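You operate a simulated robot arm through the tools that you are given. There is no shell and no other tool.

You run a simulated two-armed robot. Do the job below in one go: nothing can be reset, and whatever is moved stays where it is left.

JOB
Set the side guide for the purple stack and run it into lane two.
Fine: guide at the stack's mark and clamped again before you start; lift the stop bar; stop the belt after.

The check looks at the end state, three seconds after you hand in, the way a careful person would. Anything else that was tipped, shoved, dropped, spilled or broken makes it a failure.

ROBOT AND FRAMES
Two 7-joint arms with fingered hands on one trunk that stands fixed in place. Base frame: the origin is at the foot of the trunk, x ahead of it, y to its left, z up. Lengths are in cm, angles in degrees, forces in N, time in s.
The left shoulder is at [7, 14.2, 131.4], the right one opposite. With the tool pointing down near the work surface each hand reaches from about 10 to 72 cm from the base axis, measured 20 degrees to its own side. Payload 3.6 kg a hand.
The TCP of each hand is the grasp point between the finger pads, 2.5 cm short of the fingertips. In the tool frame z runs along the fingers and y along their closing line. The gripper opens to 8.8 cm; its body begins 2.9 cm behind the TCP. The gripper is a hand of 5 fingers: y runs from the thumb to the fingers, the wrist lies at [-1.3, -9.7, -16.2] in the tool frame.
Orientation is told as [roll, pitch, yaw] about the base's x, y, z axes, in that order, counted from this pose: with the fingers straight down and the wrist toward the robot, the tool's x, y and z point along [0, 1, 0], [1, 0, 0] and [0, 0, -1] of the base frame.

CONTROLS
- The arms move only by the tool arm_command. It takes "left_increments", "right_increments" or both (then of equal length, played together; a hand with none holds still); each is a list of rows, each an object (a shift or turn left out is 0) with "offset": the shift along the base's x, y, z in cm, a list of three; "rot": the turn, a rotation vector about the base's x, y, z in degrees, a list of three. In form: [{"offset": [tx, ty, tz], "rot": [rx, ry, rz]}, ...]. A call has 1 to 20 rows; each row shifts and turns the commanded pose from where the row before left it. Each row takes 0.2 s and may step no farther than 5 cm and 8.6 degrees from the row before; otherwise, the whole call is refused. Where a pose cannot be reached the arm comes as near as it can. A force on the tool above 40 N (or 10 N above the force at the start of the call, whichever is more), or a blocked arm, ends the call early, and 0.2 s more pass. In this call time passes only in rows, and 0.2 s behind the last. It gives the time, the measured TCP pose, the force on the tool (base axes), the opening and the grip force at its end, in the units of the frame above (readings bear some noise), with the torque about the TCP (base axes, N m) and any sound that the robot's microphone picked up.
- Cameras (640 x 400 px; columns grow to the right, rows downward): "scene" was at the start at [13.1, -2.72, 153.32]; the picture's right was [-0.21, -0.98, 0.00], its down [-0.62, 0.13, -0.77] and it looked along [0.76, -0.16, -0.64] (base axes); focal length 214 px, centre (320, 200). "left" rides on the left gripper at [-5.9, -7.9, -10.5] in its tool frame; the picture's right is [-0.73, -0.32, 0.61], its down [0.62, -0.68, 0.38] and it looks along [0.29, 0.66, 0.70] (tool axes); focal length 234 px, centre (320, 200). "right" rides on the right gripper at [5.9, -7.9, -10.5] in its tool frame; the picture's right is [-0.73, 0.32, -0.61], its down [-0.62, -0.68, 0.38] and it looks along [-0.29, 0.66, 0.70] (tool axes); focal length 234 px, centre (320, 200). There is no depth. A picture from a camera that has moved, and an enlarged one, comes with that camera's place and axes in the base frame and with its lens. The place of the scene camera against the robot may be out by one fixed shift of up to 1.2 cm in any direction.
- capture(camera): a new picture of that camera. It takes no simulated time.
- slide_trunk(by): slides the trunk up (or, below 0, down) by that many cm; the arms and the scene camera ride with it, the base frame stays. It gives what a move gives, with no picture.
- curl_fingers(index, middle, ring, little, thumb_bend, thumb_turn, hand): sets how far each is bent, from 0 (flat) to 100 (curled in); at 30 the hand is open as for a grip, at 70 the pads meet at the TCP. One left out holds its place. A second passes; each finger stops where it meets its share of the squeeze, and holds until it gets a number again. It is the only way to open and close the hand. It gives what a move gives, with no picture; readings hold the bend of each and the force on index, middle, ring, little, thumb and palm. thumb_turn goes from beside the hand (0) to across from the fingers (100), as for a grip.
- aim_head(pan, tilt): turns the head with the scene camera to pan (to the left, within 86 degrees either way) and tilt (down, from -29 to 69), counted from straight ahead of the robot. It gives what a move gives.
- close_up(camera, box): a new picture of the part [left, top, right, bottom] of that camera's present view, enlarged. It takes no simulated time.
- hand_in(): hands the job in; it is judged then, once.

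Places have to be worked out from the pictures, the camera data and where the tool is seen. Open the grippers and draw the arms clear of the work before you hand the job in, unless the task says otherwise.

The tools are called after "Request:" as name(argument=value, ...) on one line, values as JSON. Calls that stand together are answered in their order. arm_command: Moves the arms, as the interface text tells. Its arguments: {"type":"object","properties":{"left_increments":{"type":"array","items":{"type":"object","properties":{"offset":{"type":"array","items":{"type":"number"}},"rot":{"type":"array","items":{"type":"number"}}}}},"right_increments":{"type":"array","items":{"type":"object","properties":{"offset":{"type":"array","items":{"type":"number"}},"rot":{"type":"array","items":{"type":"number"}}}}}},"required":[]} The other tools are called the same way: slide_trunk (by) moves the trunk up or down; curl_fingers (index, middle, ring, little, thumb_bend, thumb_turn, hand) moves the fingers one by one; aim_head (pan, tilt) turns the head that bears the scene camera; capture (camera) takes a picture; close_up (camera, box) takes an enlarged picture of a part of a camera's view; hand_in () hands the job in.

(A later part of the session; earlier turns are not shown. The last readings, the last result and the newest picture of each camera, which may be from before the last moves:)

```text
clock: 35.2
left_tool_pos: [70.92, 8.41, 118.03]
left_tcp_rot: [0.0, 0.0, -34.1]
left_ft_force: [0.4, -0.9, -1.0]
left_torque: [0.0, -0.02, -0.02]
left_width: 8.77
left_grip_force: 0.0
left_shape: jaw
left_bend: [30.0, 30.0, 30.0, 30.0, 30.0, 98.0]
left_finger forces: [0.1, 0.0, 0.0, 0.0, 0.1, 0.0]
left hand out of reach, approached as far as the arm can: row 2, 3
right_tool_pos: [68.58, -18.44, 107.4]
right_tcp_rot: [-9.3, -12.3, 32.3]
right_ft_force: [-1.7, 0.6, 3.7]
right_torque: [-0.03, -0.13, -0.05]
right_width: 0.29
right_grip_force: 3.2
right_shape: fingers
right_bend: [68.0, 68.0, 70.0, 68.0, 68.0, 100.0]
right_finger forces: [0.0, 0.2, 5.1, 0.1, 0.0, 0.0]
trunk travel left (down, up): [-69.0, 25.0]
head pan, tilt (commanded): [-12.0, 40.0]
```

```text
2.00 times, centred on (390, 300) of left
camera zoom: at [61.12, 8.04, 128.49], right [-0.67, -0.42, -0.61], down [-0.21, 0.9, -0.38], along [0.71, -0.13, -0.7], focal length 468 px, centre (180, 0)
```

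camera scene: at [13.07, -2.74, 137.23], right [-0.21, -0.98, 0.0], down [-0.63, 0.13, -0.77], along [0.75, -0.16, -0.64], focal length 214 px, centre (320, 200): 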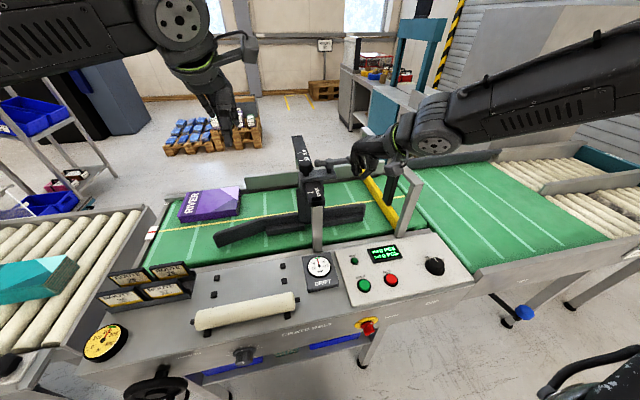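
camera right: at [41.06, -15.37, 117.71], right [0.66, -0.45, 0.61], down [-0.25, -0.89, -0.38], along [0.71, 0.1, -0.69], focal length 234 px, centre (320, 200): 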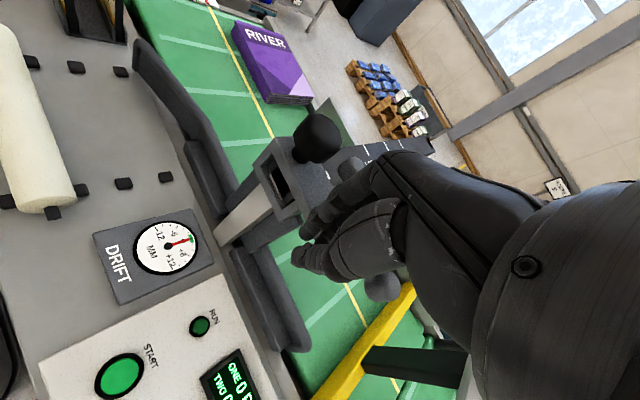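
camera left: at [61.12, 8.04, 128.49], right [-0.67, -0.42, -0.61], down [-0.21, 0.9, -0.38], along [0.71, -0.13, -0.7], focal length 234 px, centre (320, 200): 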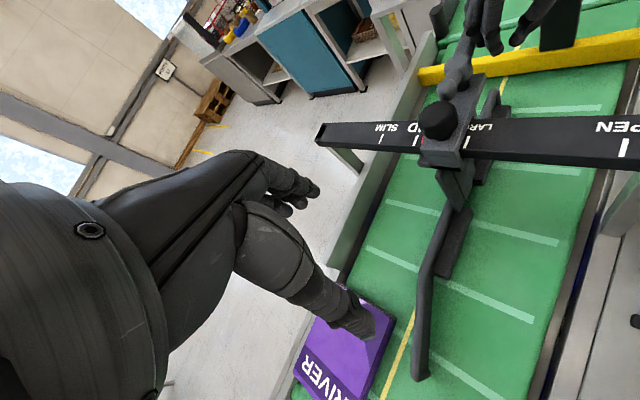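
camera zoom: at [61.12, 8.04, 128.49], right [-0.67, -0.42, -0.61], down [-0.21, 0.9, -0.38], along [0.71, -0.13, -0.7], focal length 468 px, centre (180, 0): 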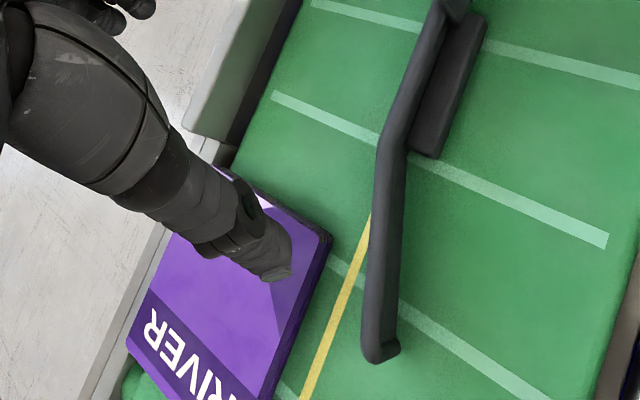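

Now it is clear: the pointer is a thin red line, about 1.05 cm short of the MID tick. I push 0.9 cm more and check again.

Request:
arm_command(right_increments=[{"offset": [0.3, 0, 0]}, {"offset": [0.3, 0, 0]}, {"offset": [0.3, 0, 0]}])

Request:
close_up(camera="left", box=[365, 90, 485, 190])

```text
clock: 36.0
left_tool_pos: [71.07, 8.48, 117.95]
left_tcp_rot: [-0.1, 0.1, -34.0]
left_ft_force: [-0.1, -0.6, -0.3]
left_torque: [0.01, 0.0, -0.03]
left_width: 8.76
left_grip_force: 0.0
left_shape: jaw
left_bend: [30.0, 30.0, 30.0, 30.0, 30.0, 98.0]
left_finger forces: [0.0, 0.1, 0.1, 0.0, 0.0, 0.1]
right_tool_pos: [69.5, -18.49, 107.5]
right_tcp_rot: [-9.3, -12.2, 32.3]
right_ft_force: [-2.8, 0.4, 4.4]
right_torque: [-0.04, -0.11, -0.02]
right_width: 0.29
right_grip_force: 2.6
right_shape: fingers
right_bend: [68.0, 69.0, 70.0, 68.0, 68.0, 100.0]
right_finger forces: [0.1, 0.6, 5.0, 0.0, 0.0, 0.0]
trunk travel left (down, up): [-69.0, 25.0]
head pan, tilt (commanded): [-12.0, 40.0]
```

```text
4.00 times, centred on (425, 140) of left
camera zoom: at [61.13, 8.02, 128.52], right [-0.67, -0.42, -0.61], down [-0.22, 0.9, -0.38], along [0.71, -0.13, -0.7], focal length 937 px, centre (-100, 440)
```

zoom: 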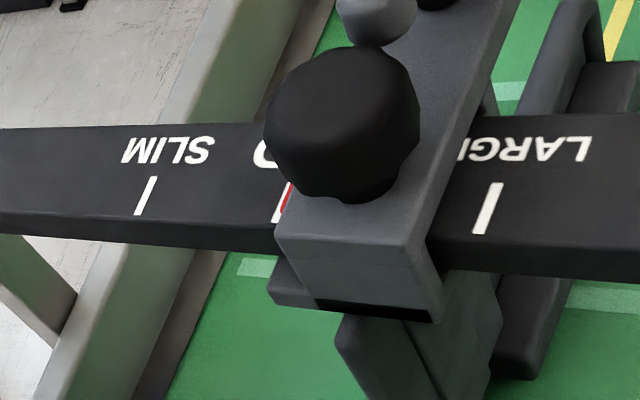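

Request:
close_up(camera="left", box=[415, 125, 455, 155])

```text
13.33 times, centred on (435, 140) of left
camera zoom: at [61.13, 8.02, 128.52], right [-0.67, -0.42, -0.61], down [-0.22, 0.9, -0.38], along [0.71, -0.13, -0.7], focal length 3122 px, centre (-1213, 1000)
```

zoom: 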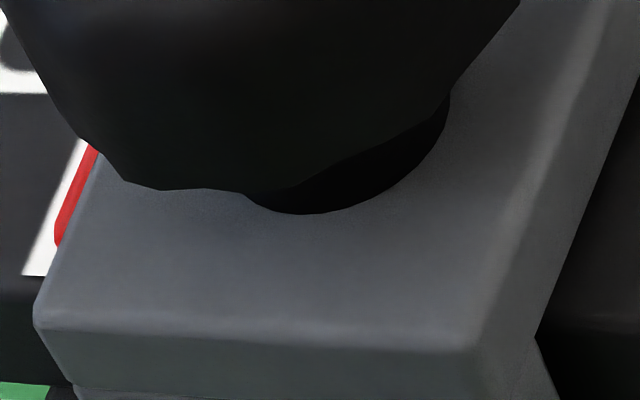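

Request:
close_up(camera="left", box=[400, 125, 440, 155])

```text
13.33 times, centred on (420, 140) of left
camera zoom: at [61.13, 8.02, 128.52], right [-0.67, -0.42, -0.61], down [-0.22, 0.9, -0.38], along [0.71, -0.13, -0.7], focal length 3122 px, centre (-1013, 1000)
```

zoom: 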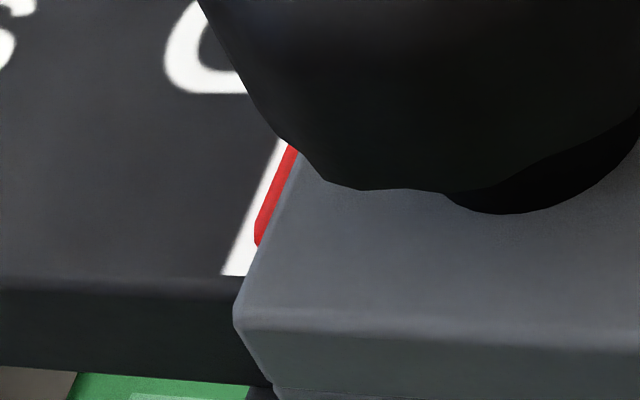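

The red pointer now overlaps the near half of the MID tick, about 1–2 mm short of centred. I push 0.15 cm more and recheck.

Request:
arm_command(right_increments=[{"offset": [0.15, 0, 0]}])

Request:
close_up(camera="left", box=[400, 125, 440, 155])

Request:
close_up(camera="left", box=[380, 0, 560, 150])

```text
clock: 36.4
left_tool_pos: [70.94, 8.38, 118.13]
left_tcp_rot: [0.0, 0.0, -34.0]
left_ft_force: [0.1, -0.1, -0.5]
left_torque: [-0.02, 0.0, -0.02]
left_width: 8.77
left_grip_force: 0.0
left_shape: jaw
left_bend: [30.0, 30.0, 30.0, 30.0, 30.0, 98.0]
left_finger forces: [0.0, 0.0, 0.0, 0.0, 0.1, 0.0]
right_tool_pos: [69.65, -18.59, 107.33]
right_tcp_rot: [-9.3, -12.3, 32.3]
right_ft_force: [-3.5, 1.4, 4.3]
right_torque: [-0.06, -0.14, -0.02]
right_width: 0.27
right_grip_force: 3.2
right_shape: fingers
right_bend: [68.0, 69.0, 70.0, 68.0, 68.0, 100.0]
right_finger forces: [0.1, 0.7, 5.4, 0.1, 0.1, 0.0]
trunk travel left (down, up): [-69.0, 25.0]
head pan, tilt (commanded): [-12.0, 40.0]
```

```text
13.33 times, centred on (420, 140) of left
camera zoom: at [61.09, 8.03, 128.54], right [-0.67, -0.42, -0.61], down [-0.22, 0.9, -0.38], along [0.71, -0.13, -0.7], focal length 3122 px, centre (-1013, 1000)
```

zoom: 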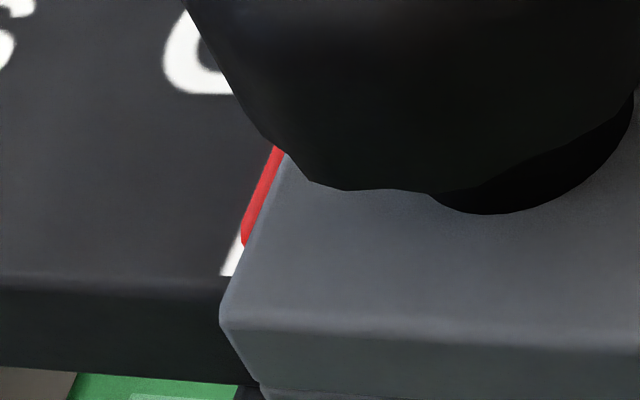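

```text
2.67 times, centred on (470, 75) of left
camera zoom: at [61.09, 8.03, 128.54], right [-0.67, -0.42, -0.61], down [-0.22, 0.9, -0.38], along [0.71, -0.13, -0.7], focal length 624 px, centre (-80, 533)
```

zoom: 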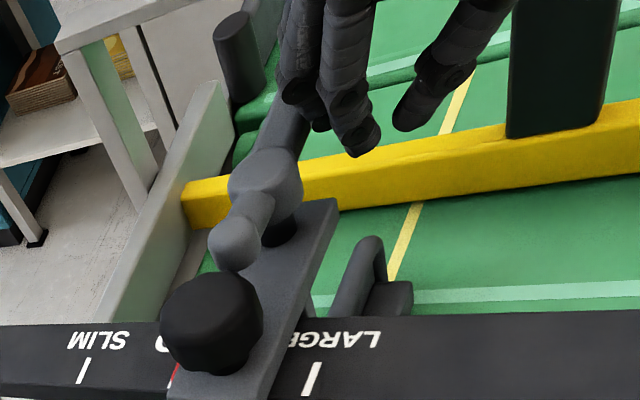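

The pointer is now centred on the MID tick. I withdraw the right hand from the lever (back, then up) before reshaping it to hook the lever for re-clamping.

Request:
arm_command(right_increments=[{"offset": [-1.5, 0, 0]}, {"offset": [-1.5, -0.5, 1.5]}, {"offset": [-0.5, -1, 3]}, {"offset": [0, -1, 3]}])

Request:
close_up(camera="left", box=[360, 30, 480, 160])

Request:
close_up(camera="left", box=[400, 125, 440, 155])

```text
clock: 37.4
left_tool_pos: [71.19, 8.41, 117.92]
left_tcp_rot: [0.0, 0.0, -34.0]
left_ft_force: [0.4, 0.1, 0.0]
left_torque: [0.0, 0.01, -0.04]
left_width: 8.76
left_grip_force: 0.1
left_shape: jaw
left_bend: [30.0, 30.0, 30.0, 30.0, 30.0, 98.0]
left_finger forces: [0.0, 0.1, 0.1, 0.1, 0.1, 0.0]
right_tool_pos: [66.27, -21.05, 114.89]
right_tcp_rot: [-9.2, -12.1, 32.5]
right_ft_force: [-0.8, -0.5, 0.4]
right_torque: [0.0, 0.02, 0.03]
right_width: 0.25
right_grip_force: 0.1
right_shape: fingers
right_bend: [68.0, 68.0, 68.0, 68.0, 68.0, 100.0]
right_finger forces: [0.1, 0.0, 0.0, 0.0, 0.0, 0.1]
trunk travel left (down, up): [-69.0, 25.0]
head pan, tilt (commanded): [-12.0, 40.0]
```

```text
3.08 times, centred on (420, 95) of left
camera zoom: at [61.23, 7.98, 128.47], right [-0.67, -0.42, -0.61], down [-0.22, 0.9, -0.38], along [0.71, -0.13, -0.7], focal length 720 px, centre (12, 523)
```

zoom: 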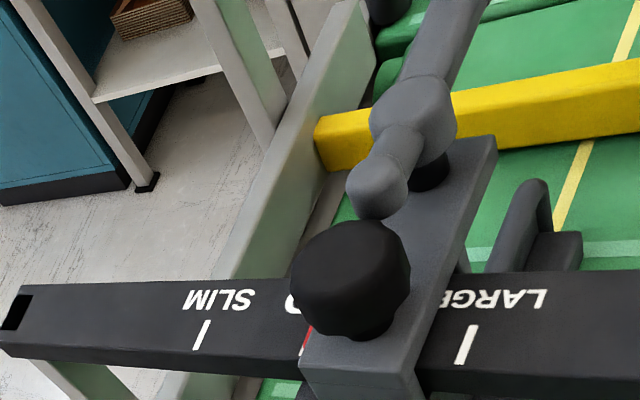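

```text
13.33 times, centred on (420, 140) of left
camera zoom: at [61.23, 7.98, 128.47], right [-0.67, -0.42, -0.61], down [-0.22, 0.9, -0.38], along [0.71, -0.13, -0.7], focal length 3122 px, centre (-1013, 1000)
```

zoom: 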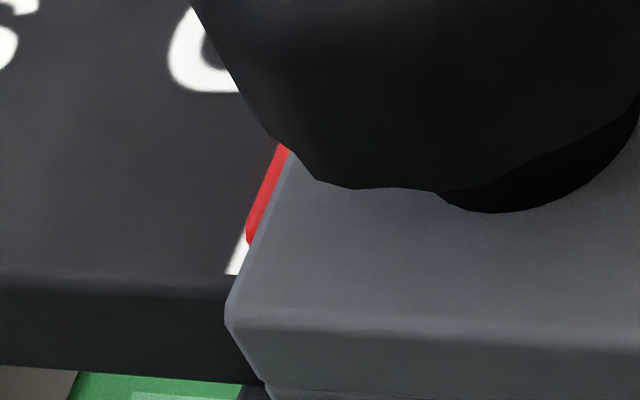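

The carriage stayed put at MID. I open the right hand to a hook (about 6 cm gap) and turn it back toward yaw ~12° so the fingers can go over to the far side of the lever's long arm.

Request:
curl_fingers(hand="right", index=43, middle=43, ring=43, little=43, thumb_bend=43)

Request:
arm_command(right_increments=[{"offset": [1, -0.3, 0.5], "rot": [1.73, 0, -6.44]}, {"offset": [1.5, -0.4, 0.5], "rot": [1.73, 0, -6.44]}, {"offset": [1.5, -0.5, 0], "rot": [1.73, 0, -6.44]}, {"offset": [1.5, -0.4, 0]}, {"offset": [1.5, 0, 0]}])

Request:
capture(camera="left")

Request:
close_up(camera="left", box=[380, 0, 560, 150])

Request:
close_up(camera="scene", box=[270, 90, 430, 210])

```text
clock: 38.4
left_tool_pos: [71.07, 8.37, 117.92]
left_tcp_rot: [0.0, 0.1, -34.1]
left_ft_force: [0.6, 0.3, -0.3]
left_torque: [-0.03, 0.02, -0.01]
left_width: 8.77
left_grip_force: 0.1
left_shape: jaw
left_bend: [30.0, 30.0, 30.0, 30.0, 30.0, 98.0]
left_finger forces: [0.0, 0.0, 0.1, 0.1, 0.0, 0.0]
right_tool_pos: [66.36, -21.03, 114.8]
right_tcp_rot: [-9.3, -12.2, 32.3]
right_ft_force: [-0.2, -0.8, -0.2]
right_torque: [0.0, -0.03, 0.0]
right_width: 5.66
right_grip_force: 0.1
right_shape: fingers
right_bend: [43.0, 43.0, 43.0, 43.0, 43.0, 97.0]
right_finger forces: [0.1, 0.0, 0.1, 0.1, 0.0, 0.0]
trunk travel left (down, up): [-69.0, 25.0]
head pan, tilt (commanded): [-12.0, 40.0]
```

```text
clock: 39.6
left_tool_pos: [71.15, 8.37, 117.96]
left_tcp_rot: [0.0, 0.1, -34.0]
left_ft_force: [0.9, 0.4, -0.1]
left_torque: [-0.01, -0.01, 0.02]
left_width: 8.77
left_grip_force: 0.0
left_shape: jaw
left_bend: [30.0, 30.0, 30.0, 30.0, 30.0, 98.0]
left_finger forces: [0.0, 0.0, 0.0, 0.0, 0.0, 0.0]
right_tool_pos: [72.81, -22.89, 115.74]
right_tcp_rot: [-4.3, -14.2, 11.8]
right_ft_force: [1.0, -0.5, -0.5]
right_torque: [0.02, 0.03, 0.03]
right_width: 5.64
right_grip_force: 0.0
right_shape: fingers
right_bend: [43.0, 43.0, 43.0, 43.0, 43.0, 97.0]
right_finger forces: [0.1, 0.0, 0.0, 0.1, 0.0, 0.1]
right hand out of reach, approached as far as the arm can: row 5
trunk travel left (down, up): [-69.0, 25.0]
head pan, tilt (commanded): [-12.0, 40.0]
```

```text
taken
camera left: at [61.31, 7.97, 128.43], right [-0.67, -0.42, -0.61], down [-0.22, 0.9, -0.38], along [0.71, -0.13, -0.7], focal length 234 px, centre (320, 200)
```

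left: 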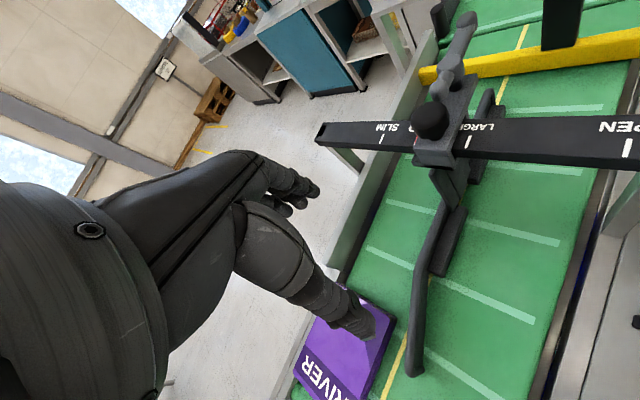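

```text
2.67 times, centred on (470, 75) of left
camera zoom: at [61.31, 7.97, 128.43], right [-0.67, -0.42, -0.61], down [-0.22, 0.9, -0.38], along [0.71, -0.13, -0.7], focal length 624 px, centre (-80, 533)
```

zoom: 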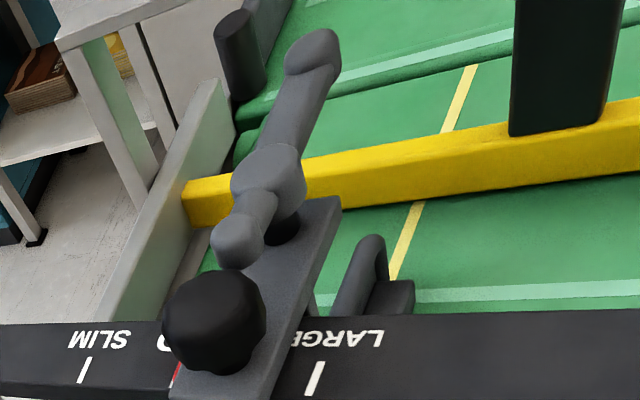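

```text
3.33 times, centred on (350, 150) of scene
camera zoom: at [13.13, -2.74, 137.23], right [-0.21, -0.98, 0.0], down [-0.63, 0.13, -0.77], along [0.75, -0.16, -0.64], focal length 715 px, centre (220, 367)
```

zoom: 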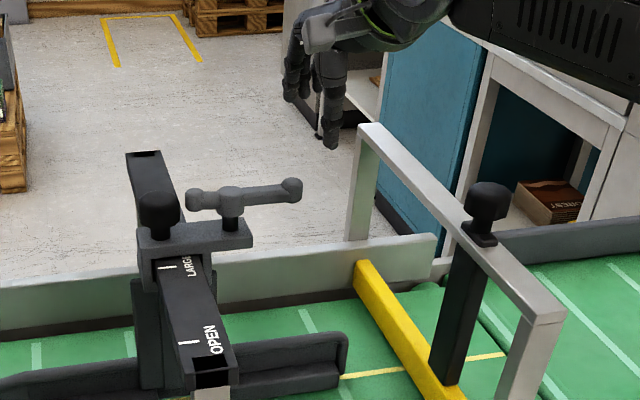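

The lever stands fully visible, long arm ending at about [74.8,-23.3,105.7]. I move the open hand forward and down in two parts so the fingers pass on the far side and the thumb on the near side of the arm.

Request:
arm_command(right_increments=[{"offset": [0.2, 0.2, -2.0]}, {"offset": [0.6, 0.2, -2.0], "rot": [0, -3, 0]}, {"offset": [0.8, 0.2, -1.2], "rot": [0, -3, 0]}, {"offset": [0.6, 0, 0]}])

Request:
close_up(camera="left", box=[380, 0, 560, 150])

Request:
close_up(camera="scene", box=[270, 90, 430, 210])

```text
clock: 40.6
left_tool_pos: [71.03, 8.33, 117.87]
left_tcp_rot: [0.0, 0.2, -34.0]
left_ft_force: [0.2, 0.0, 0.0]
left_torque: [0.04, 0.0, -0.01]
left_width: 8.74
left_grip_force: 0.1
left_shape: jaw
left_bend: [30.0, 30.0, 30.0, 30.0, 30.0, 98.0]
left_finger forces: [0.0, 0.1, 0.0, 0.0, 0.0, 0.1]
right_tool_pos: [74.07, -22.36, 110.55]
right_tcp_rot: [-5.6, -20.1, 12.4]
right_ft_force: [0.2, -0.2, 0.0]
right_torque: [0.0, -0.01, 0.03]
right_width: 5.67
right_grip_force: 0.0
right_shape: fingers
right_bend: [43.0, 43.0, 43.0, 43.0, 43.0, 97.0]
right_finger forces: [0.0, 0.1, 0.0, 0.0, 0.0, 0.0]
right hand out of reach, approached as far as the arm can: row 4
trunk travel left (down, up): [-69.0, 25.0]
head pan, tilt (commanded): [-12.0, 40.0]
```

```text
2.67 times, centred on (470, 75) of left
camera zoom: at [61.27, 7.98, 128.45], right [-0.67, -0.42, -0.61], down [-0.22, 0.9, -0.38], along [0.71, -0.13, -0.7], focal length 624 px, centre (-80, 533)
```

zoom: 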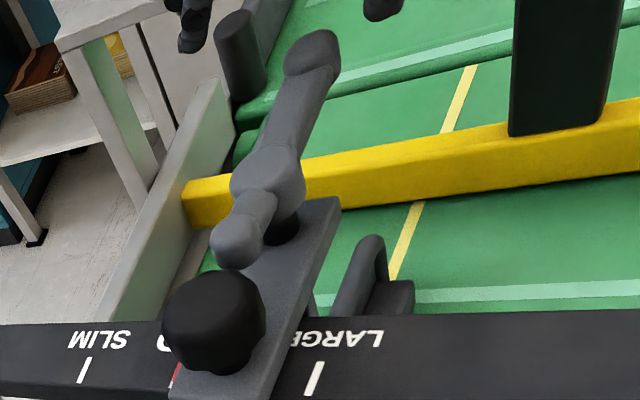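

```text
3.33 times, centred on (350, 150) of scene
camera zoom: at [13.09, -2.73, 137.23], right [-0.21, -0.98, 0.0], down [-0.63, 0.13, -0.77], along [0.75, -0.16, -0.64], focal length 715 px, centre (220, 367)
```

zoom: 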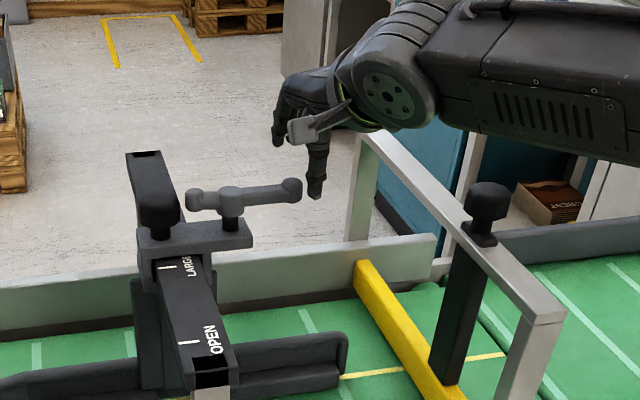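

Fingers are on the far side and the thumb on the near side of the arm. I lower about 4 cm to straddle the lever's long arm.

Request:
arm_command(right_increments=[{"offset": [0.2, 0.1, -1.4]}, {"offset": [0.2, 0.1, -1.4]}, {"offset": [0.1, 0.1, -1.3]}])

Request:
close_up(camera="left", box=[380, 0, 560, 150])

Request:
close_up(camera="scene", box=[270, 90, 430, 210])

Request:
capture(camera="right")

```text
clock: 41.4
left_tool_pos: [71.1, 8.4, 118.0]
left_tcp_rot: [0.0, 0.0, -34.0]
left_ft_force: [-1.2, -0.4, 0.3]
left_torque: [0.03, -0.02, 0.01]
left_width: 8.77
left_grip_force: 0.0
left_shape: jaw
left_bend: [30.0, 30.0, 30.0, 30.0, 30.0, 98.0]
left_finger forces: [0.1, 0.0, 0.0, 0.0, 0.1, 0.1]
right_tool_pos: [73.45, -22.47, 106.59]
right_tcp_rot: [-5.7, -20.0, 12.3]
right_ft_force: [-0.2, 0.3, 0.0]
right_torque: [-0.02, 0.01, 0.0]
right_width: 5.65
right_grip_force: 0.0
right_shape: fingers
right_bend: [43.0, 43.0, 43.0, 43.0, 43.0, 97.0]
right_finger forces: [0.1, 0.1, 0.0, 0.1, 0.1, 0.0]
right hand out of reach, approached as far as the arm can: row 1, 2, 3
trunk travel left (down, up): [-69.0, 25.0]
head pan, tilt (commanded): [-12.0, 40.0]
```

```text
2.67 times, centred on (470, 75) of left
camera zoom: at [61.27, 7.97, 128.45], right [-0.67, -0.42, -0.61], down [-0.22, 0.9, -0.38], along [0.71, -0.13, -0.7], focal length 624 px, centre (-80, 533)
```

zoom: 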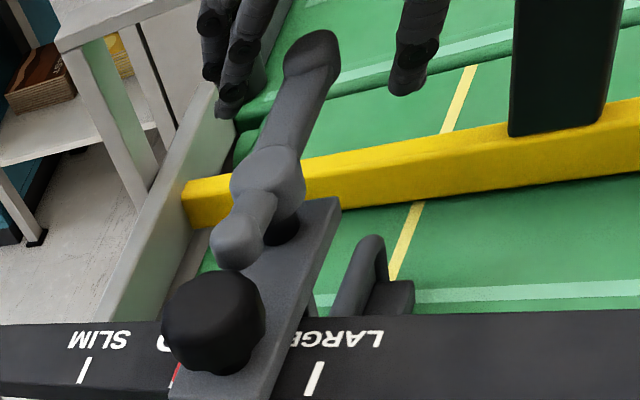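

```text
3.33 times, centred on (350, 150) of scene
camera zoom: at [13.09, -2.74, 137.23], right [-0.21, -0.98, 0.0], down [-0.63, 0.13, -0.77], along [0.75, -0.16, -0.64], focal length 715 px, centre (220, 367)
```

zoom: 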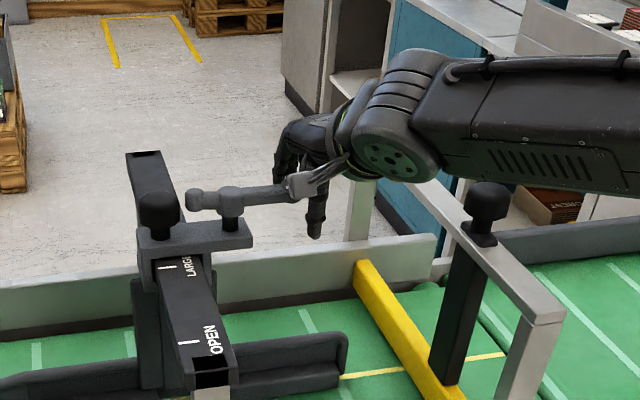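

```text
taken
camera right: at [61.4, -18.0, 113.25], right [0.21, -0.63, 0.75], down [-0.38, -0.76, -0.53], along [0.9, -0.17, -0.4], focal length 234 px, centre (320, 200)
```

right: 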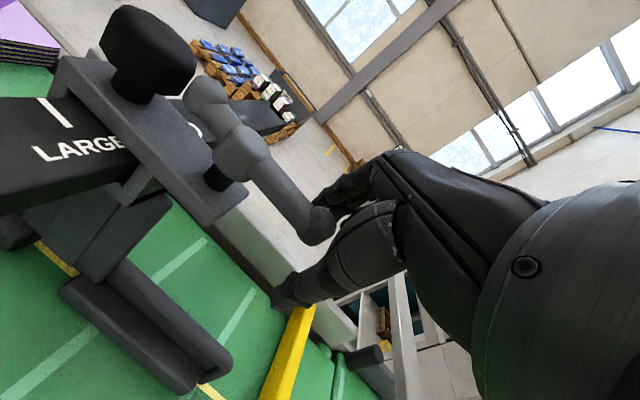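

The hand straddles the arm's end (fingers on far side, thumb near). I pull gently toward -x in small steps and watch whether the lever turns or the carriage drags.

Request:
arm_command(right_increments=[{"offset": [-0.5, 0, 0]}, {"offset": [-0.6, 0, 0]}, {"offset": [-0.6, 0, 0]}, {"offset": [-0.6, 0, 0]}])

Request:
close_up(camera="left", box=[380, 0, 560, 150])

Request:
close_up(camera="left", box=[400, 125, 440, 155])

```text
clock: 42.4
left_tool_pos: [71.11, 8.35, 118.05]
left_tcp_rot: [0.0, 0.1, -34.0]
left_ft_force: [-0.4, 0.0, 0.1]
left_torque: [0.0, -0.01, 0.01]
left_width: 8.78
left_grip_force: 0.0
left_shape: jaw
left_bend: [30.0, 30.0, 30.0, 30.0, 30.0, 98.0]
left_finger forces: [0.0, 0.0, 0.1, 0.0, 0.1, 0.1]
right_tool_pos: [71.14, -22.58, 106.58]
right_tcp_rot: [-5.5, -20.0, 12.4]
right_ft_force: [2.4, -0.8, 1.2]
right_torque: [0.03, -0.02, -0.06]
right_width: 5.92
right_grip_force: 1.3
right_shape: fingers
right_bend: [41.0, 43.0, 43.0, 43.0, 43.0, 97.0]
right_finger forces: [2.4, 0.0, 0.0, 0.1, 0.0, 0.1]
trunk travel left (down, up): [-69.0, 25.0]
head pan, tilt (commanded): [-12.0, 40.0]
```

```text
2.67 times, centred on (470, 75) of left
camera zoom: at [61.28, 7.94, 128.45], right [-0.67, -0.42, -0.61], down [-0.22, 0.9, -0.38], along [0.71, -0.13, -0.7], focal length 624 px, centre (-80, 533)
```

zoom: 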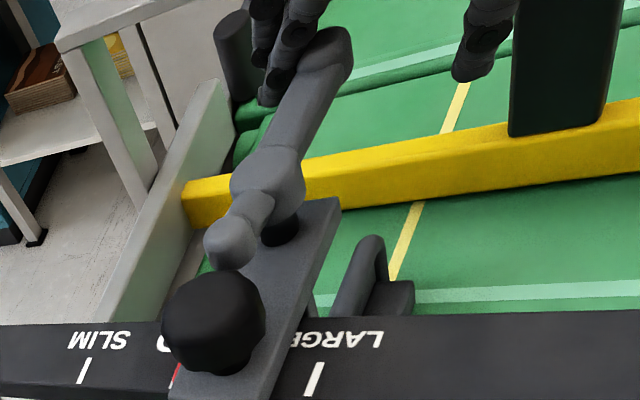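

```text
13.33 times, centred on (420, 140) of left
camera zoom: at [61.28, 7.94, 128.45], right [-0.67, -0.42, -0.61], down [-0.22, 0.9, -0.38], along [0.71, -0.13, -0.7], focal length 3122 px, centre (-1013, 1000)
```

zoom: 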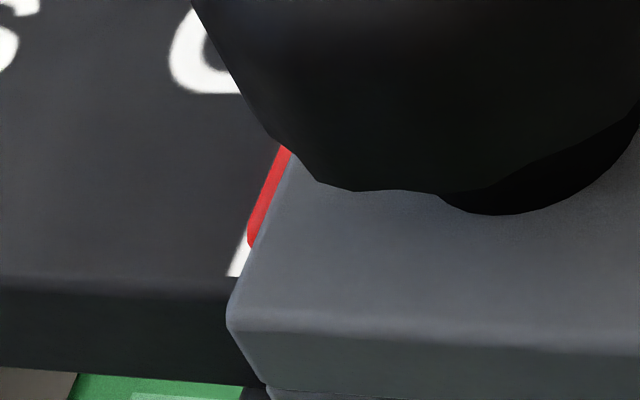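

The lever is turning (clockwise) with 2.4 N and the carriage has not moved. I keep pulling along the arc.

Request:
arm_command(right_increments=[{"offset": [-0.7, 0, 0]}, {"offset": [-0.7, 0.05, 0]}, {"offset": [-0.7, 0.1, 0]}, {"offset": [-0.7, 0.2, 0]}])

Request:
close_up(camera="left", box=[380, 0, 560, 150])

Request:
close_up(camera="left", box=[400, 125, 440, 155])

```text
clock: 43.4
left_tool_pos: [71.16, 8.46, 118.02]
left_tcp_rot: [0.0, 0.2, -34.1]
left_ft_force: [0.9, -0.7, 0.0]
left_torque: [0.0, 0.02, -0.04]
left_width: 8.79
left_grip_force: 0.0
left_shape: jaw
left_bend: [30.0, 30.0, 30.0, 30.0, 30.0, 98.0]
left_finger forces: [0.0, 0.0, 0.1, 0.0, 0.1, 0.1]
right_tool_pos: [68.39, -22.17, 106.62]
right_tcp_rot: [-5.6, -20.1, 12.4]
right_ft_force: [2.0, -2.3, 1.7]
right_torque: [-0.02, -0.06, -0.05]
right_width: 5.9
right_grip_force: 1.5
right_shape: fingers
right_bend: [41.0, 43.0, 43.0, 43.0, 43.0, 97.0]
right_finger forces: [2.2, 0.1, 0.0, 0.0, 0.0, 0.1]
trunk travel left (down, up): [-69.0, 25.0]
head pan, tilt (commanded): [-12.0, 40.0]
```

```text
2.67 times, centred on (470, 75) of left
camera zoom: at [61.26, 7.97, 128.45], right [-0.67, -0.42, -0.61], down [-0.22, 0.9, -0.38], along [0.71, -0.13, -0.7], focal length 624 px, centre (-80, 533)
```

zoom: 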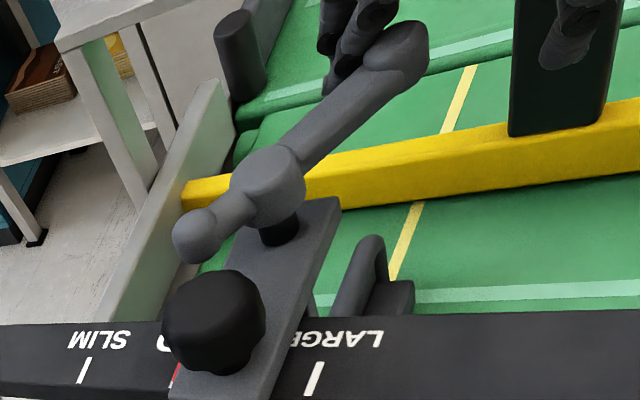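

```text
13.33 times, centred on (420, 140) of left
camera zoom: at [61.26, 7.97, 128.45], right [-0.67, -0.42, -0.61], down [-0.22, 0.9, -0.38], along [0.71, -0.13, -0.7], focal length 3122 px, centre (-1013, 1000)
```

zoom: 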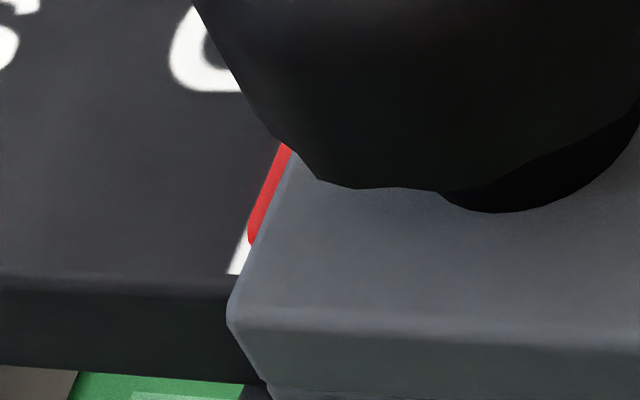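

Still turning cleanly at about 2 N, carriage fixed at MID. I continue along the arc with more +y.

Request:
arm_command(right_increments=[{"offset": [-0.6, 0.4, 0]}, {"offset": [-0.6, 0.5, 0]}, {"offset": [-0.5, 0.5, 0]}, {"offset": [-0.5, 0.6, 0]}, {"offset": [-0.4, 0.6, 0]}])

Request:
close_up(camera="left", box=[380, 0, 560, 150])

Request:
capture(camera="right")

```text
clock: 44.6
left_tool_pos: [71.06, 8.36, 117.99]
left_tcp_rot: [-0.1, 0.1, -33.9]
left_ft_force: [-0.1, -0.2, -0.6]
left_torque: [-0.03, -0.01, 0.0]
left_width: 8.77
left_grip_force: 0.1
left_shape: jaw
left_bend: [30.0, 30.0, 30.0, 30.0, 30.0, 98.0]
left_finger forces: [0.0, 0.1, 0.1, 0.0, 0.0, 0.0]
right_tool_pos: [65.72, -19.6, 106.66]
right_tcp_rot: [-5.7, -20.0, 12.3]
right_ft_force: [1.0, -2.0, 0.3]
right_torque: [0.03, -0.02, -0.11]
right_width: 5.81
right_grip_force: 1.5
right_shape: fingers
right_bend: [42.0, 43.0, 43.0, 43.0, 43.0, 97.0]
right_finger forces: [2.2, 0.0, 0.1, 0.0, 0.1, 0.0]
trunk travel left (down, up): [-69.0, 25.0]
head pan, tilt (commanded): [-12.0, 40.0]
```

```text
2.67 times, centred on (470, 75) of left
camera zoom: at [61.27, 7.95, 128.45], right [-0.67, -0.42, -0.61], down [-0.22, 0.9, -0.38], along [0.71, -0.13, -0.7], focal length 624 px, centre (-80, 533)
```

zoom: 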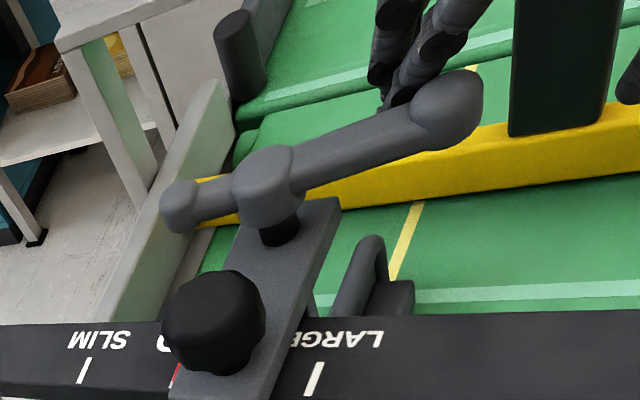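

```text
taken
camera right: at [53.72, -15.06, 113.19], right [0.21, -0.63, 0.75], down [-0.38, -0.76, -0.53], along [0.9, -0.17, -0.4], focal length 234 px, centre (320, 200)
```

right: 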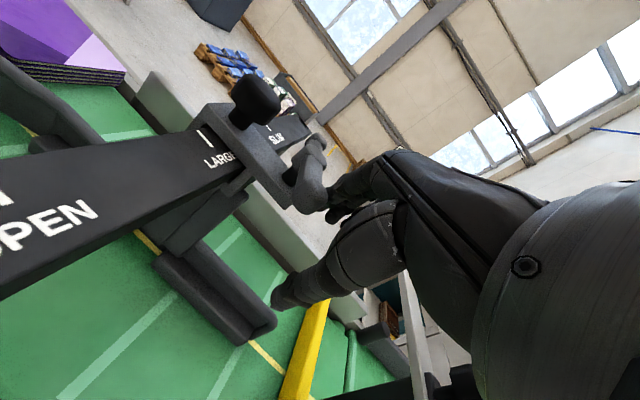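

The lever is at roughly 25–30° from its clamped direction. I keep pushing, now mostly in +y, toward the clamped position (along x).

Request:
arm_command(right_increments=[{"offset": [-0.2, 0.6, 0]}, {"offset": [-0.2, 0.6, 0]}, {"offset": [-0.1, 0.6, 0]}, {"offset": [-0.1, 0.6, 0]}])

Request:
close_up(camera="left", box=[380, 0, 560, 150])

Request:
close_up(camera="left", box=[400, 125, 440, 155])

```text
clock: 45.6
left_tool_pos: [71.01, 8.08, 117.96]
left_tcp_rot: [0.1, 0.2, -34.1]
left_ft_force: [-0.2, 0.5, 0.0]
left_torque: [-0.01, -0.02, 0.01]
left_width: 8.76
left_grip_force: 0.1
left_shape: jaw
left_bend: [30.0, 30.0, 30.0, 30.0, 30.0, 98.0]
left_finger forces: [0.0, 0.1, 0.0, 0.0, 0.0, 0.0]
right_tool_pos: [65.07, -17.67, 106.61]
right_tcp_rot: [-5.5, -20.1, 12.0]
right_ft_force: [2.0, -18.2, 3.4]
right_torque: [0.08, -0.05, -0.61]
right_width: 5.66
right_grip_force: 8.9
right_shape: fingers
right_bend: [43.0, 43.0, 43.0, 43.0, 43.0, 97.0]
right_finger forces: [18.0, 0.0, 0.0, 0.0, 0.0, 0.0]
trunk travel left (down, up): [-69.0, 25.0]
head pan, tilt (commanded): [-12.0, 40.0]
```

```text
2.67 times, centred on (470, 75) of left
camera zoom: at [61.29, 7.53, 128.48], right [-0.67, -0.42, -0.61], down [-0.22, 0.9, -0.38], along [0.71, -0.12, -0.7], focal length 624 px, centre (-80, 533)
```

zoom: 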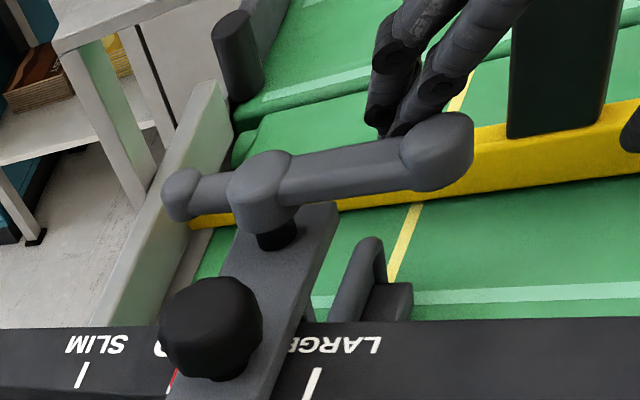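

```text
13.33 times, centred on (420, 140) of left
camera zoom: at [61.29, 7.53, 128.48], right [-0.67, -0.42, -0.61], down [-0.22, 0.9, -0.38], along [0.71, -0.12, -0.7], focal length 3122 px, centre (-1013, 1000)
```

zoom: 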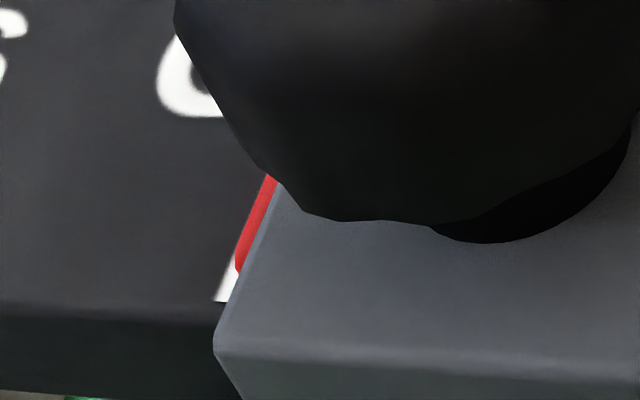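

The lever now lies along x again (both ends at y≈-16.1) and resists with 18 N: it is at its clamped stop, pointer still at MID. I ease off and lift the right hand clear.

Request:
arm_command(right_increments=[{"offset": [0, -0.8, 0]}, {"offset": [0, -0.8, 0]}, {"offset": [-0.5, -0.5, 2]}, {"offset": [-1, -0.5, 3.5]}, {"offset": [-1.5, -0.5, 3.5]}])

Request:
close_up(camera="left", box=[380, 0, 560, 150])

Request:
close_up(camera="left", box=[400, 125, 440, 155])

Request:
capture(camera="scene")

```text
clock: 46.8
left_tool_pos: [71.0, 8.36, 118.13]
left_tcp_rot: [0.1, 0.0, -34.1]
left_ft_force: [-0.4, 0.4, 0.6]
left_torque: [-0.02, 0.01, 0.04]
left_width: 8.76
left_grip_force: 0.0
left_shape: jaw
left_bend: [30.0, 30.0, 30.0, 30.0, 30.0, 98.0]
left_finger forces: [0.0, 0.0, 0.0, 0.0, 0.0, 0.0]
right_tool_pos: [61.95, -20.36, 115.85]
right_tcp_rot: [-5.6, -20.1, 12.4]
right_ft_force: [-0.2, 0.2, -0.3]
right_torque: [-0.01, -0.03, -0.02]
right_width: 5.69
right_grip_force: 0.0
right_shape: fingers
right_bend: [43.0, 43.0, 43.0, 43.0, 43.0, 97.0]
right_finger forces: [0.0, 0.0, 0.1, 0.0, 0.0, 0.0]
trunk travel left (down, up): [-69.0, 25.0]
head pan, tilt (commanded): [-12.0, 40.0]
```

```text
2.67 times, centred on (470, 75) of left
camera zoom: at [61.1, 7.98, 128.54], right [-0.67, -0.42, -0.61], down [-0.22, 0.9, -0.38], along [0.71, -0.13, -0.7], focal length 624 px, centre (-80, 533)
```

zoom: 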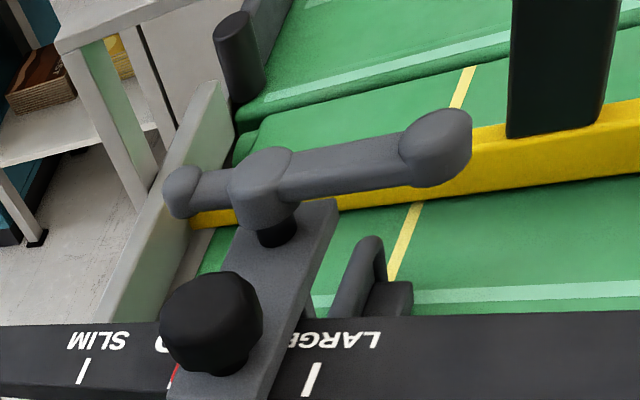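

```text
13.33 times, centred on (420, 140) of left
camera zoom: at [61.1, 7.98, 128.54], right [-0.67, -0.42, -0.61], down [-0.22, 0.9, -0.38], along [0.71, -0.13, -0.7], focal length 3122 px, centre (-1013, 1000)
```

zoom: 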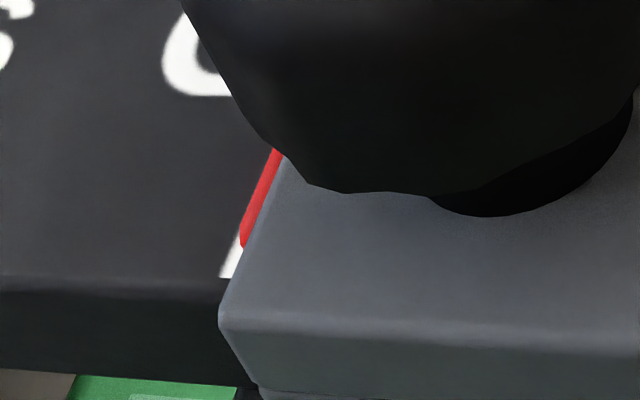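

```text
taken
camera scene: at [12.91, -2.73, 137.25], right [-0.21, -0.98, 0.0], down [-0.63, 0.13, -0.77], along [0.75, -0.16, -0.64], focal length 214 px, centre (320, 200)
```

scene: 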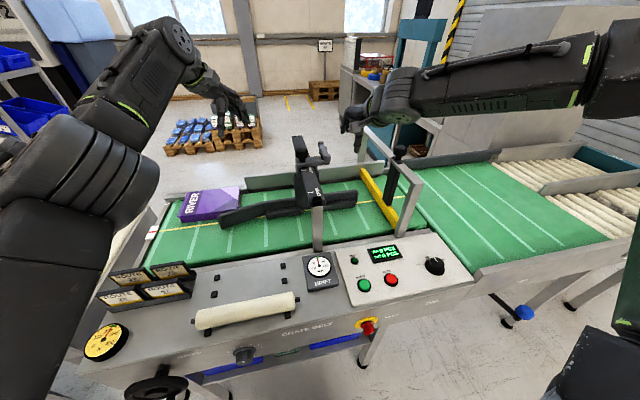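

The guide is set and clamped at MID. Next the stop bar: I look at its knob and handle from the available cameras.

Request:
capture(camera="right")

Request:
close_up(camera="scene", box=[340, 120, 460, 240])

Request:
capture(camera="left")

```text
taken
camera right: at [49.85, -15.72, 122.38], right [0.21, -0.63, 0.75], down [-0.38, -0.76, -0.53], along [0.9, -0.17, -0.4], focal length 234 px, centre (320, 200)
```

right: 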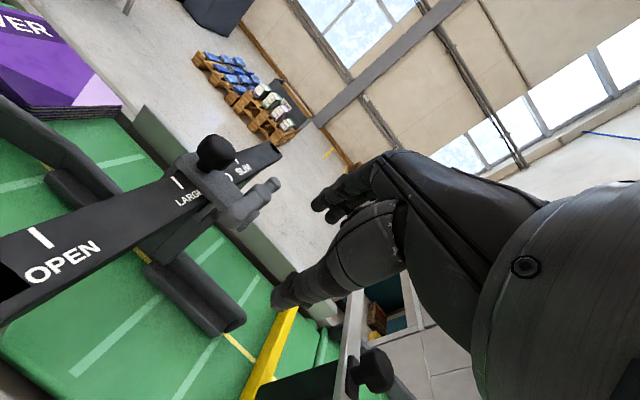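

```text
3.33 times, centred on (400, 180) of scene
camera zoom: at [12.91, -2.73, 137.25], right [-0.21, -0.98, 0.0], down [-0.63, 0.13, -0.77], along [0.75, -0.16, -0.64], focal length 715 px, centre (53, 267)
```

zoom: 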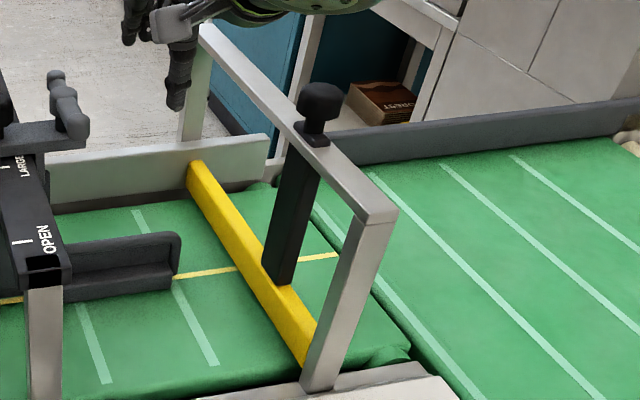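

```text
taken
camera left: at [61.1, 7.98, 128.54], right [-0.67, -0.42, -0.61], down [-0.22, 0.9, -0.38], along [0.71, -0.13, -0.7], focal length 234 px, centre (320, 200)
```

left: 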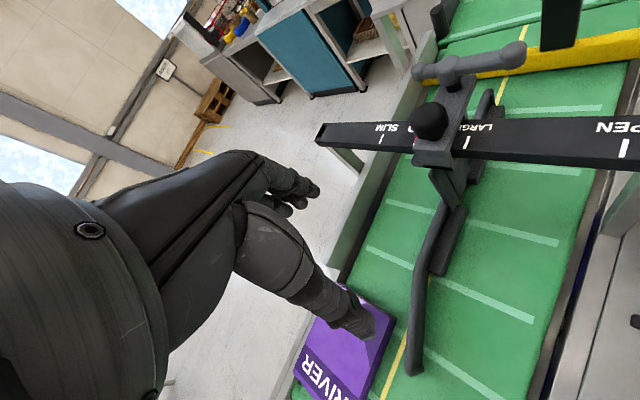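

Combining views, the stop-bar knob is near [69,-41,105], sitting on the gantry beam that runs along x. I open the right hand and bring it above the knob at a safe height.

Request:
curl_fingers(hand="right", index=30, middle=30, ring=30, little=30, thumb_bend=30)

Request:
arm_command(right_increments=[{"offset": [-0.5, -2, 2]}, {"offset": [0, -3.5, 1.5]}, {"offset": [0.5, -4, 0.5]}, {"offset": [0.5, -4, 0]}, {"offset": [0.5, -3.5, 0]}])

Request:
capture(camera="right")

Request:
close_up(camera="scene", box=[340, 100, 480, 240])

```text
clock: 47.8
left_tool_pos: [71.09, 8.37, 118.03]
left_tcp_rot: [0.0, 0.0, -34.0]
left_ft_force: [0.0, -0.3, -0.2]
left_torque: [0.03, -0.02, -0.02]
left_width: 8.77
left_grip_force: 0.0
left_shape: jaw
left_bend: [30.0, 30.0, 30.0, 30.0, 30.0, 98.0]
left_finger forces: [0.0, 0.0, 0.0, 0.0, 0.0, 0.0]
right_tool_pos: [62.07, -20.32, 115.66]
right_tcp_rot: [-5.6, -20.0, 12.3]
right_ft_force: [-1.0, 0.1, -0.5]
right_torque: [-0.05, 0.0, 0.0]
right_width: 8.47
right_grip_force: 0.1
right_shape: fingers
right_bend: [30.0, 30.0, 30.0, 30.0, 30.0, 96.0]
right_finger forces: [0.0, 0.0, 0.0, 0.1, 0.0, 0.0]
trunk travel left (down, up): [-69.0, 25.0]
head pan, tilt (commanded): [-12.0, 40.0]
```

```text
clock: 49.0
left_tool_pos: [71.12, 8.28, 117.95]
left_tcp_rot: [0.2, 0.1, -34.1]
left_ft_force: [-0.2, -1.6, -0.3]
left_torque: [-0.02, -0.01, -0.02]
left_width: 8.75
left_grip_force: 0.0
left_shape: jaw
left_bend: [30.0, 30.0, 30.0, 30.0, 30.0, 98.0]
left_finger forces: [0.0, 0.0, 0.1, 0.1, 0.0, 0.1]
right_tool_pos: [63.32, -37.4, 119.64]
right_tcp_rot: [-5.7, -20.1, 12.3]
right_ft_force: [1.1, -0.3, -0.1]
right_torque: [0.01, -0.02, -0.01]
right_width: 8.47
right_grip_force: 0.0
right_shape: fingers
right_bend: [30.0, 30.0, 30.0, 30.0, 30.0, 96.0]
right_finger forces: [0.0, 0.0, 0.0, 0.0, 0.1, 0.1]
trunk travel left (down, up): [-69.0, 25.0]
head pan, tilt (commanded): [-12.0, 40.0]
```

```text
taken
camera right: at [51.16, -32.89, 126.2], right [0.21, -0.63, 0.74], down [-0.38, -0.76, -0.54], along [0.9, -0.17, -0.4], focal length 234 px, centre (320, 200)
```

right: 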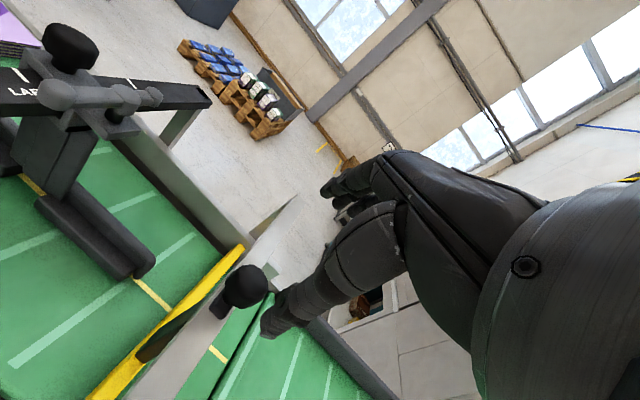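

```text
2.86 times, centred on (410, 170) of scene
camera zoom: at [13.1, -2.86, 137.23], right [-0.21, -0.98, 0.0], down [-0.63, 0.13, -0.77], along [0.75, -0.16, -0.64], focal length 613 px, centre (63, 286)
```

zoom: 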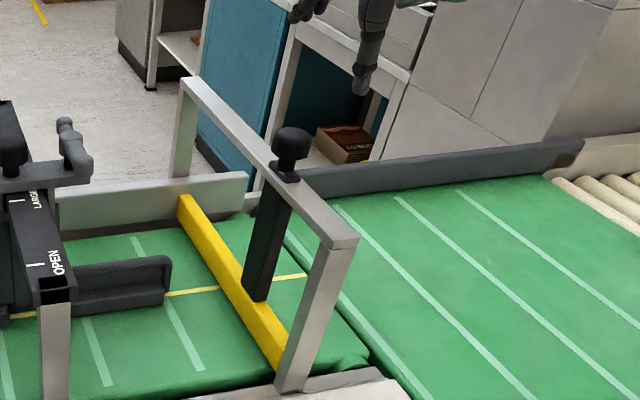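

Two right-camera rays put the knob centre at about [67.5,-39,106.2], its flange on the beam near z 102. I square the hand up (tilt 10°) above the knob and come down to z≈112 first.

Request:
arm_command(right_increments=[{"offset": [1.2, -0.5, -1.5], "rot": [0, 5, 0]}, {"offset": [1.2, -0.5, -2], "rot": [0, 5, 0]}, {"offset": [1.2, -0.5, -2]}, {"offset": [0.4, 0, -2]}])

Request:
capture(camera="right")

Request:
close_up(camera="scene", box=[340, 100, 480, 240])

```text
clock: 50.0
left_tool_pos: [71.14, 8.36, 117.95]
left_tcp_rot: [0.0, 0.1, -34.0]
left_ft_force: [0.1, -0.5, 0.7]
left_torque: [0.01, -0.02, -0.04]
left_width: 8.77
left_grip_force: 0.1
left_shape: jaw
left_bend: [30.0, 30.0, 30.0, 30.0, 30.0, 98.0]
left_finger forces: [0.0, 0.1, 0.1, 0.0, 0.0, 0.0]
right_tool_pos: [67.21, -38.8, 112.02]
right_tcp_rot: [-3.5, -10.2, 11.8]
right_ft_force: [0.1, 0.1, 0.2]
right_torque: [-0.02, -0.01, -0.05]
right_width: 8.49
right_grip_force: 0.2
right_shape: fingers
right_bend: [30.0, 30.0, 30.0, 30.0, 30.0, 96.0]
right_finger forces: [0.0, 0.0, 0.0, 0.1, 0.0, 0.1]
trunk travel left (down, up): [-69.0, 25.0]
head pan, tilt (commanded): [-12.0, 40.0]
```

```text
taken
camera right: at [56.49, -34.31, 120.64], right [0.34, -0.63, 0.7], down [-0.46, -0.76, -0.46], along [0.82, -0.17, -0.55], focal length 234 px, centre (320, 200)
```

right: 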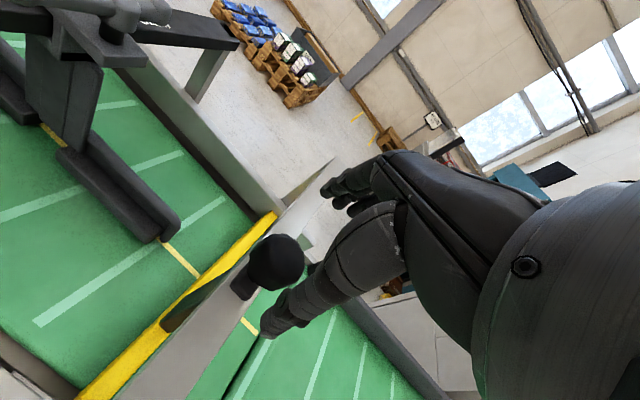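

```text
2.86 times, centred on (410, 170) of scene
camera zoom: at [13.12, -2.78, 137.23], right [-0.21, -0.98, 0.0], down [-0.63, 0.13, -0.77], along [0.75, -0.16, -0.64], focal length 613 px, centre (63, 286)
```

zoom: 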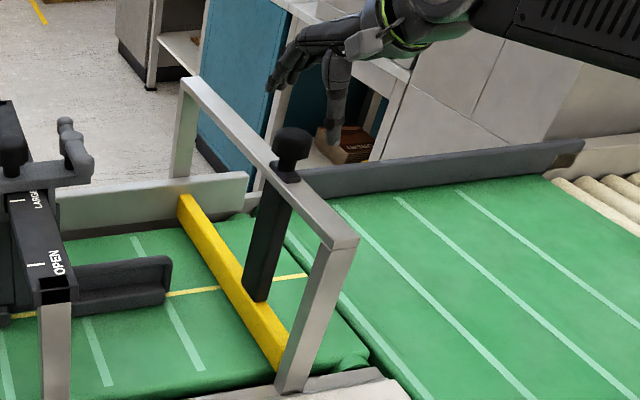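

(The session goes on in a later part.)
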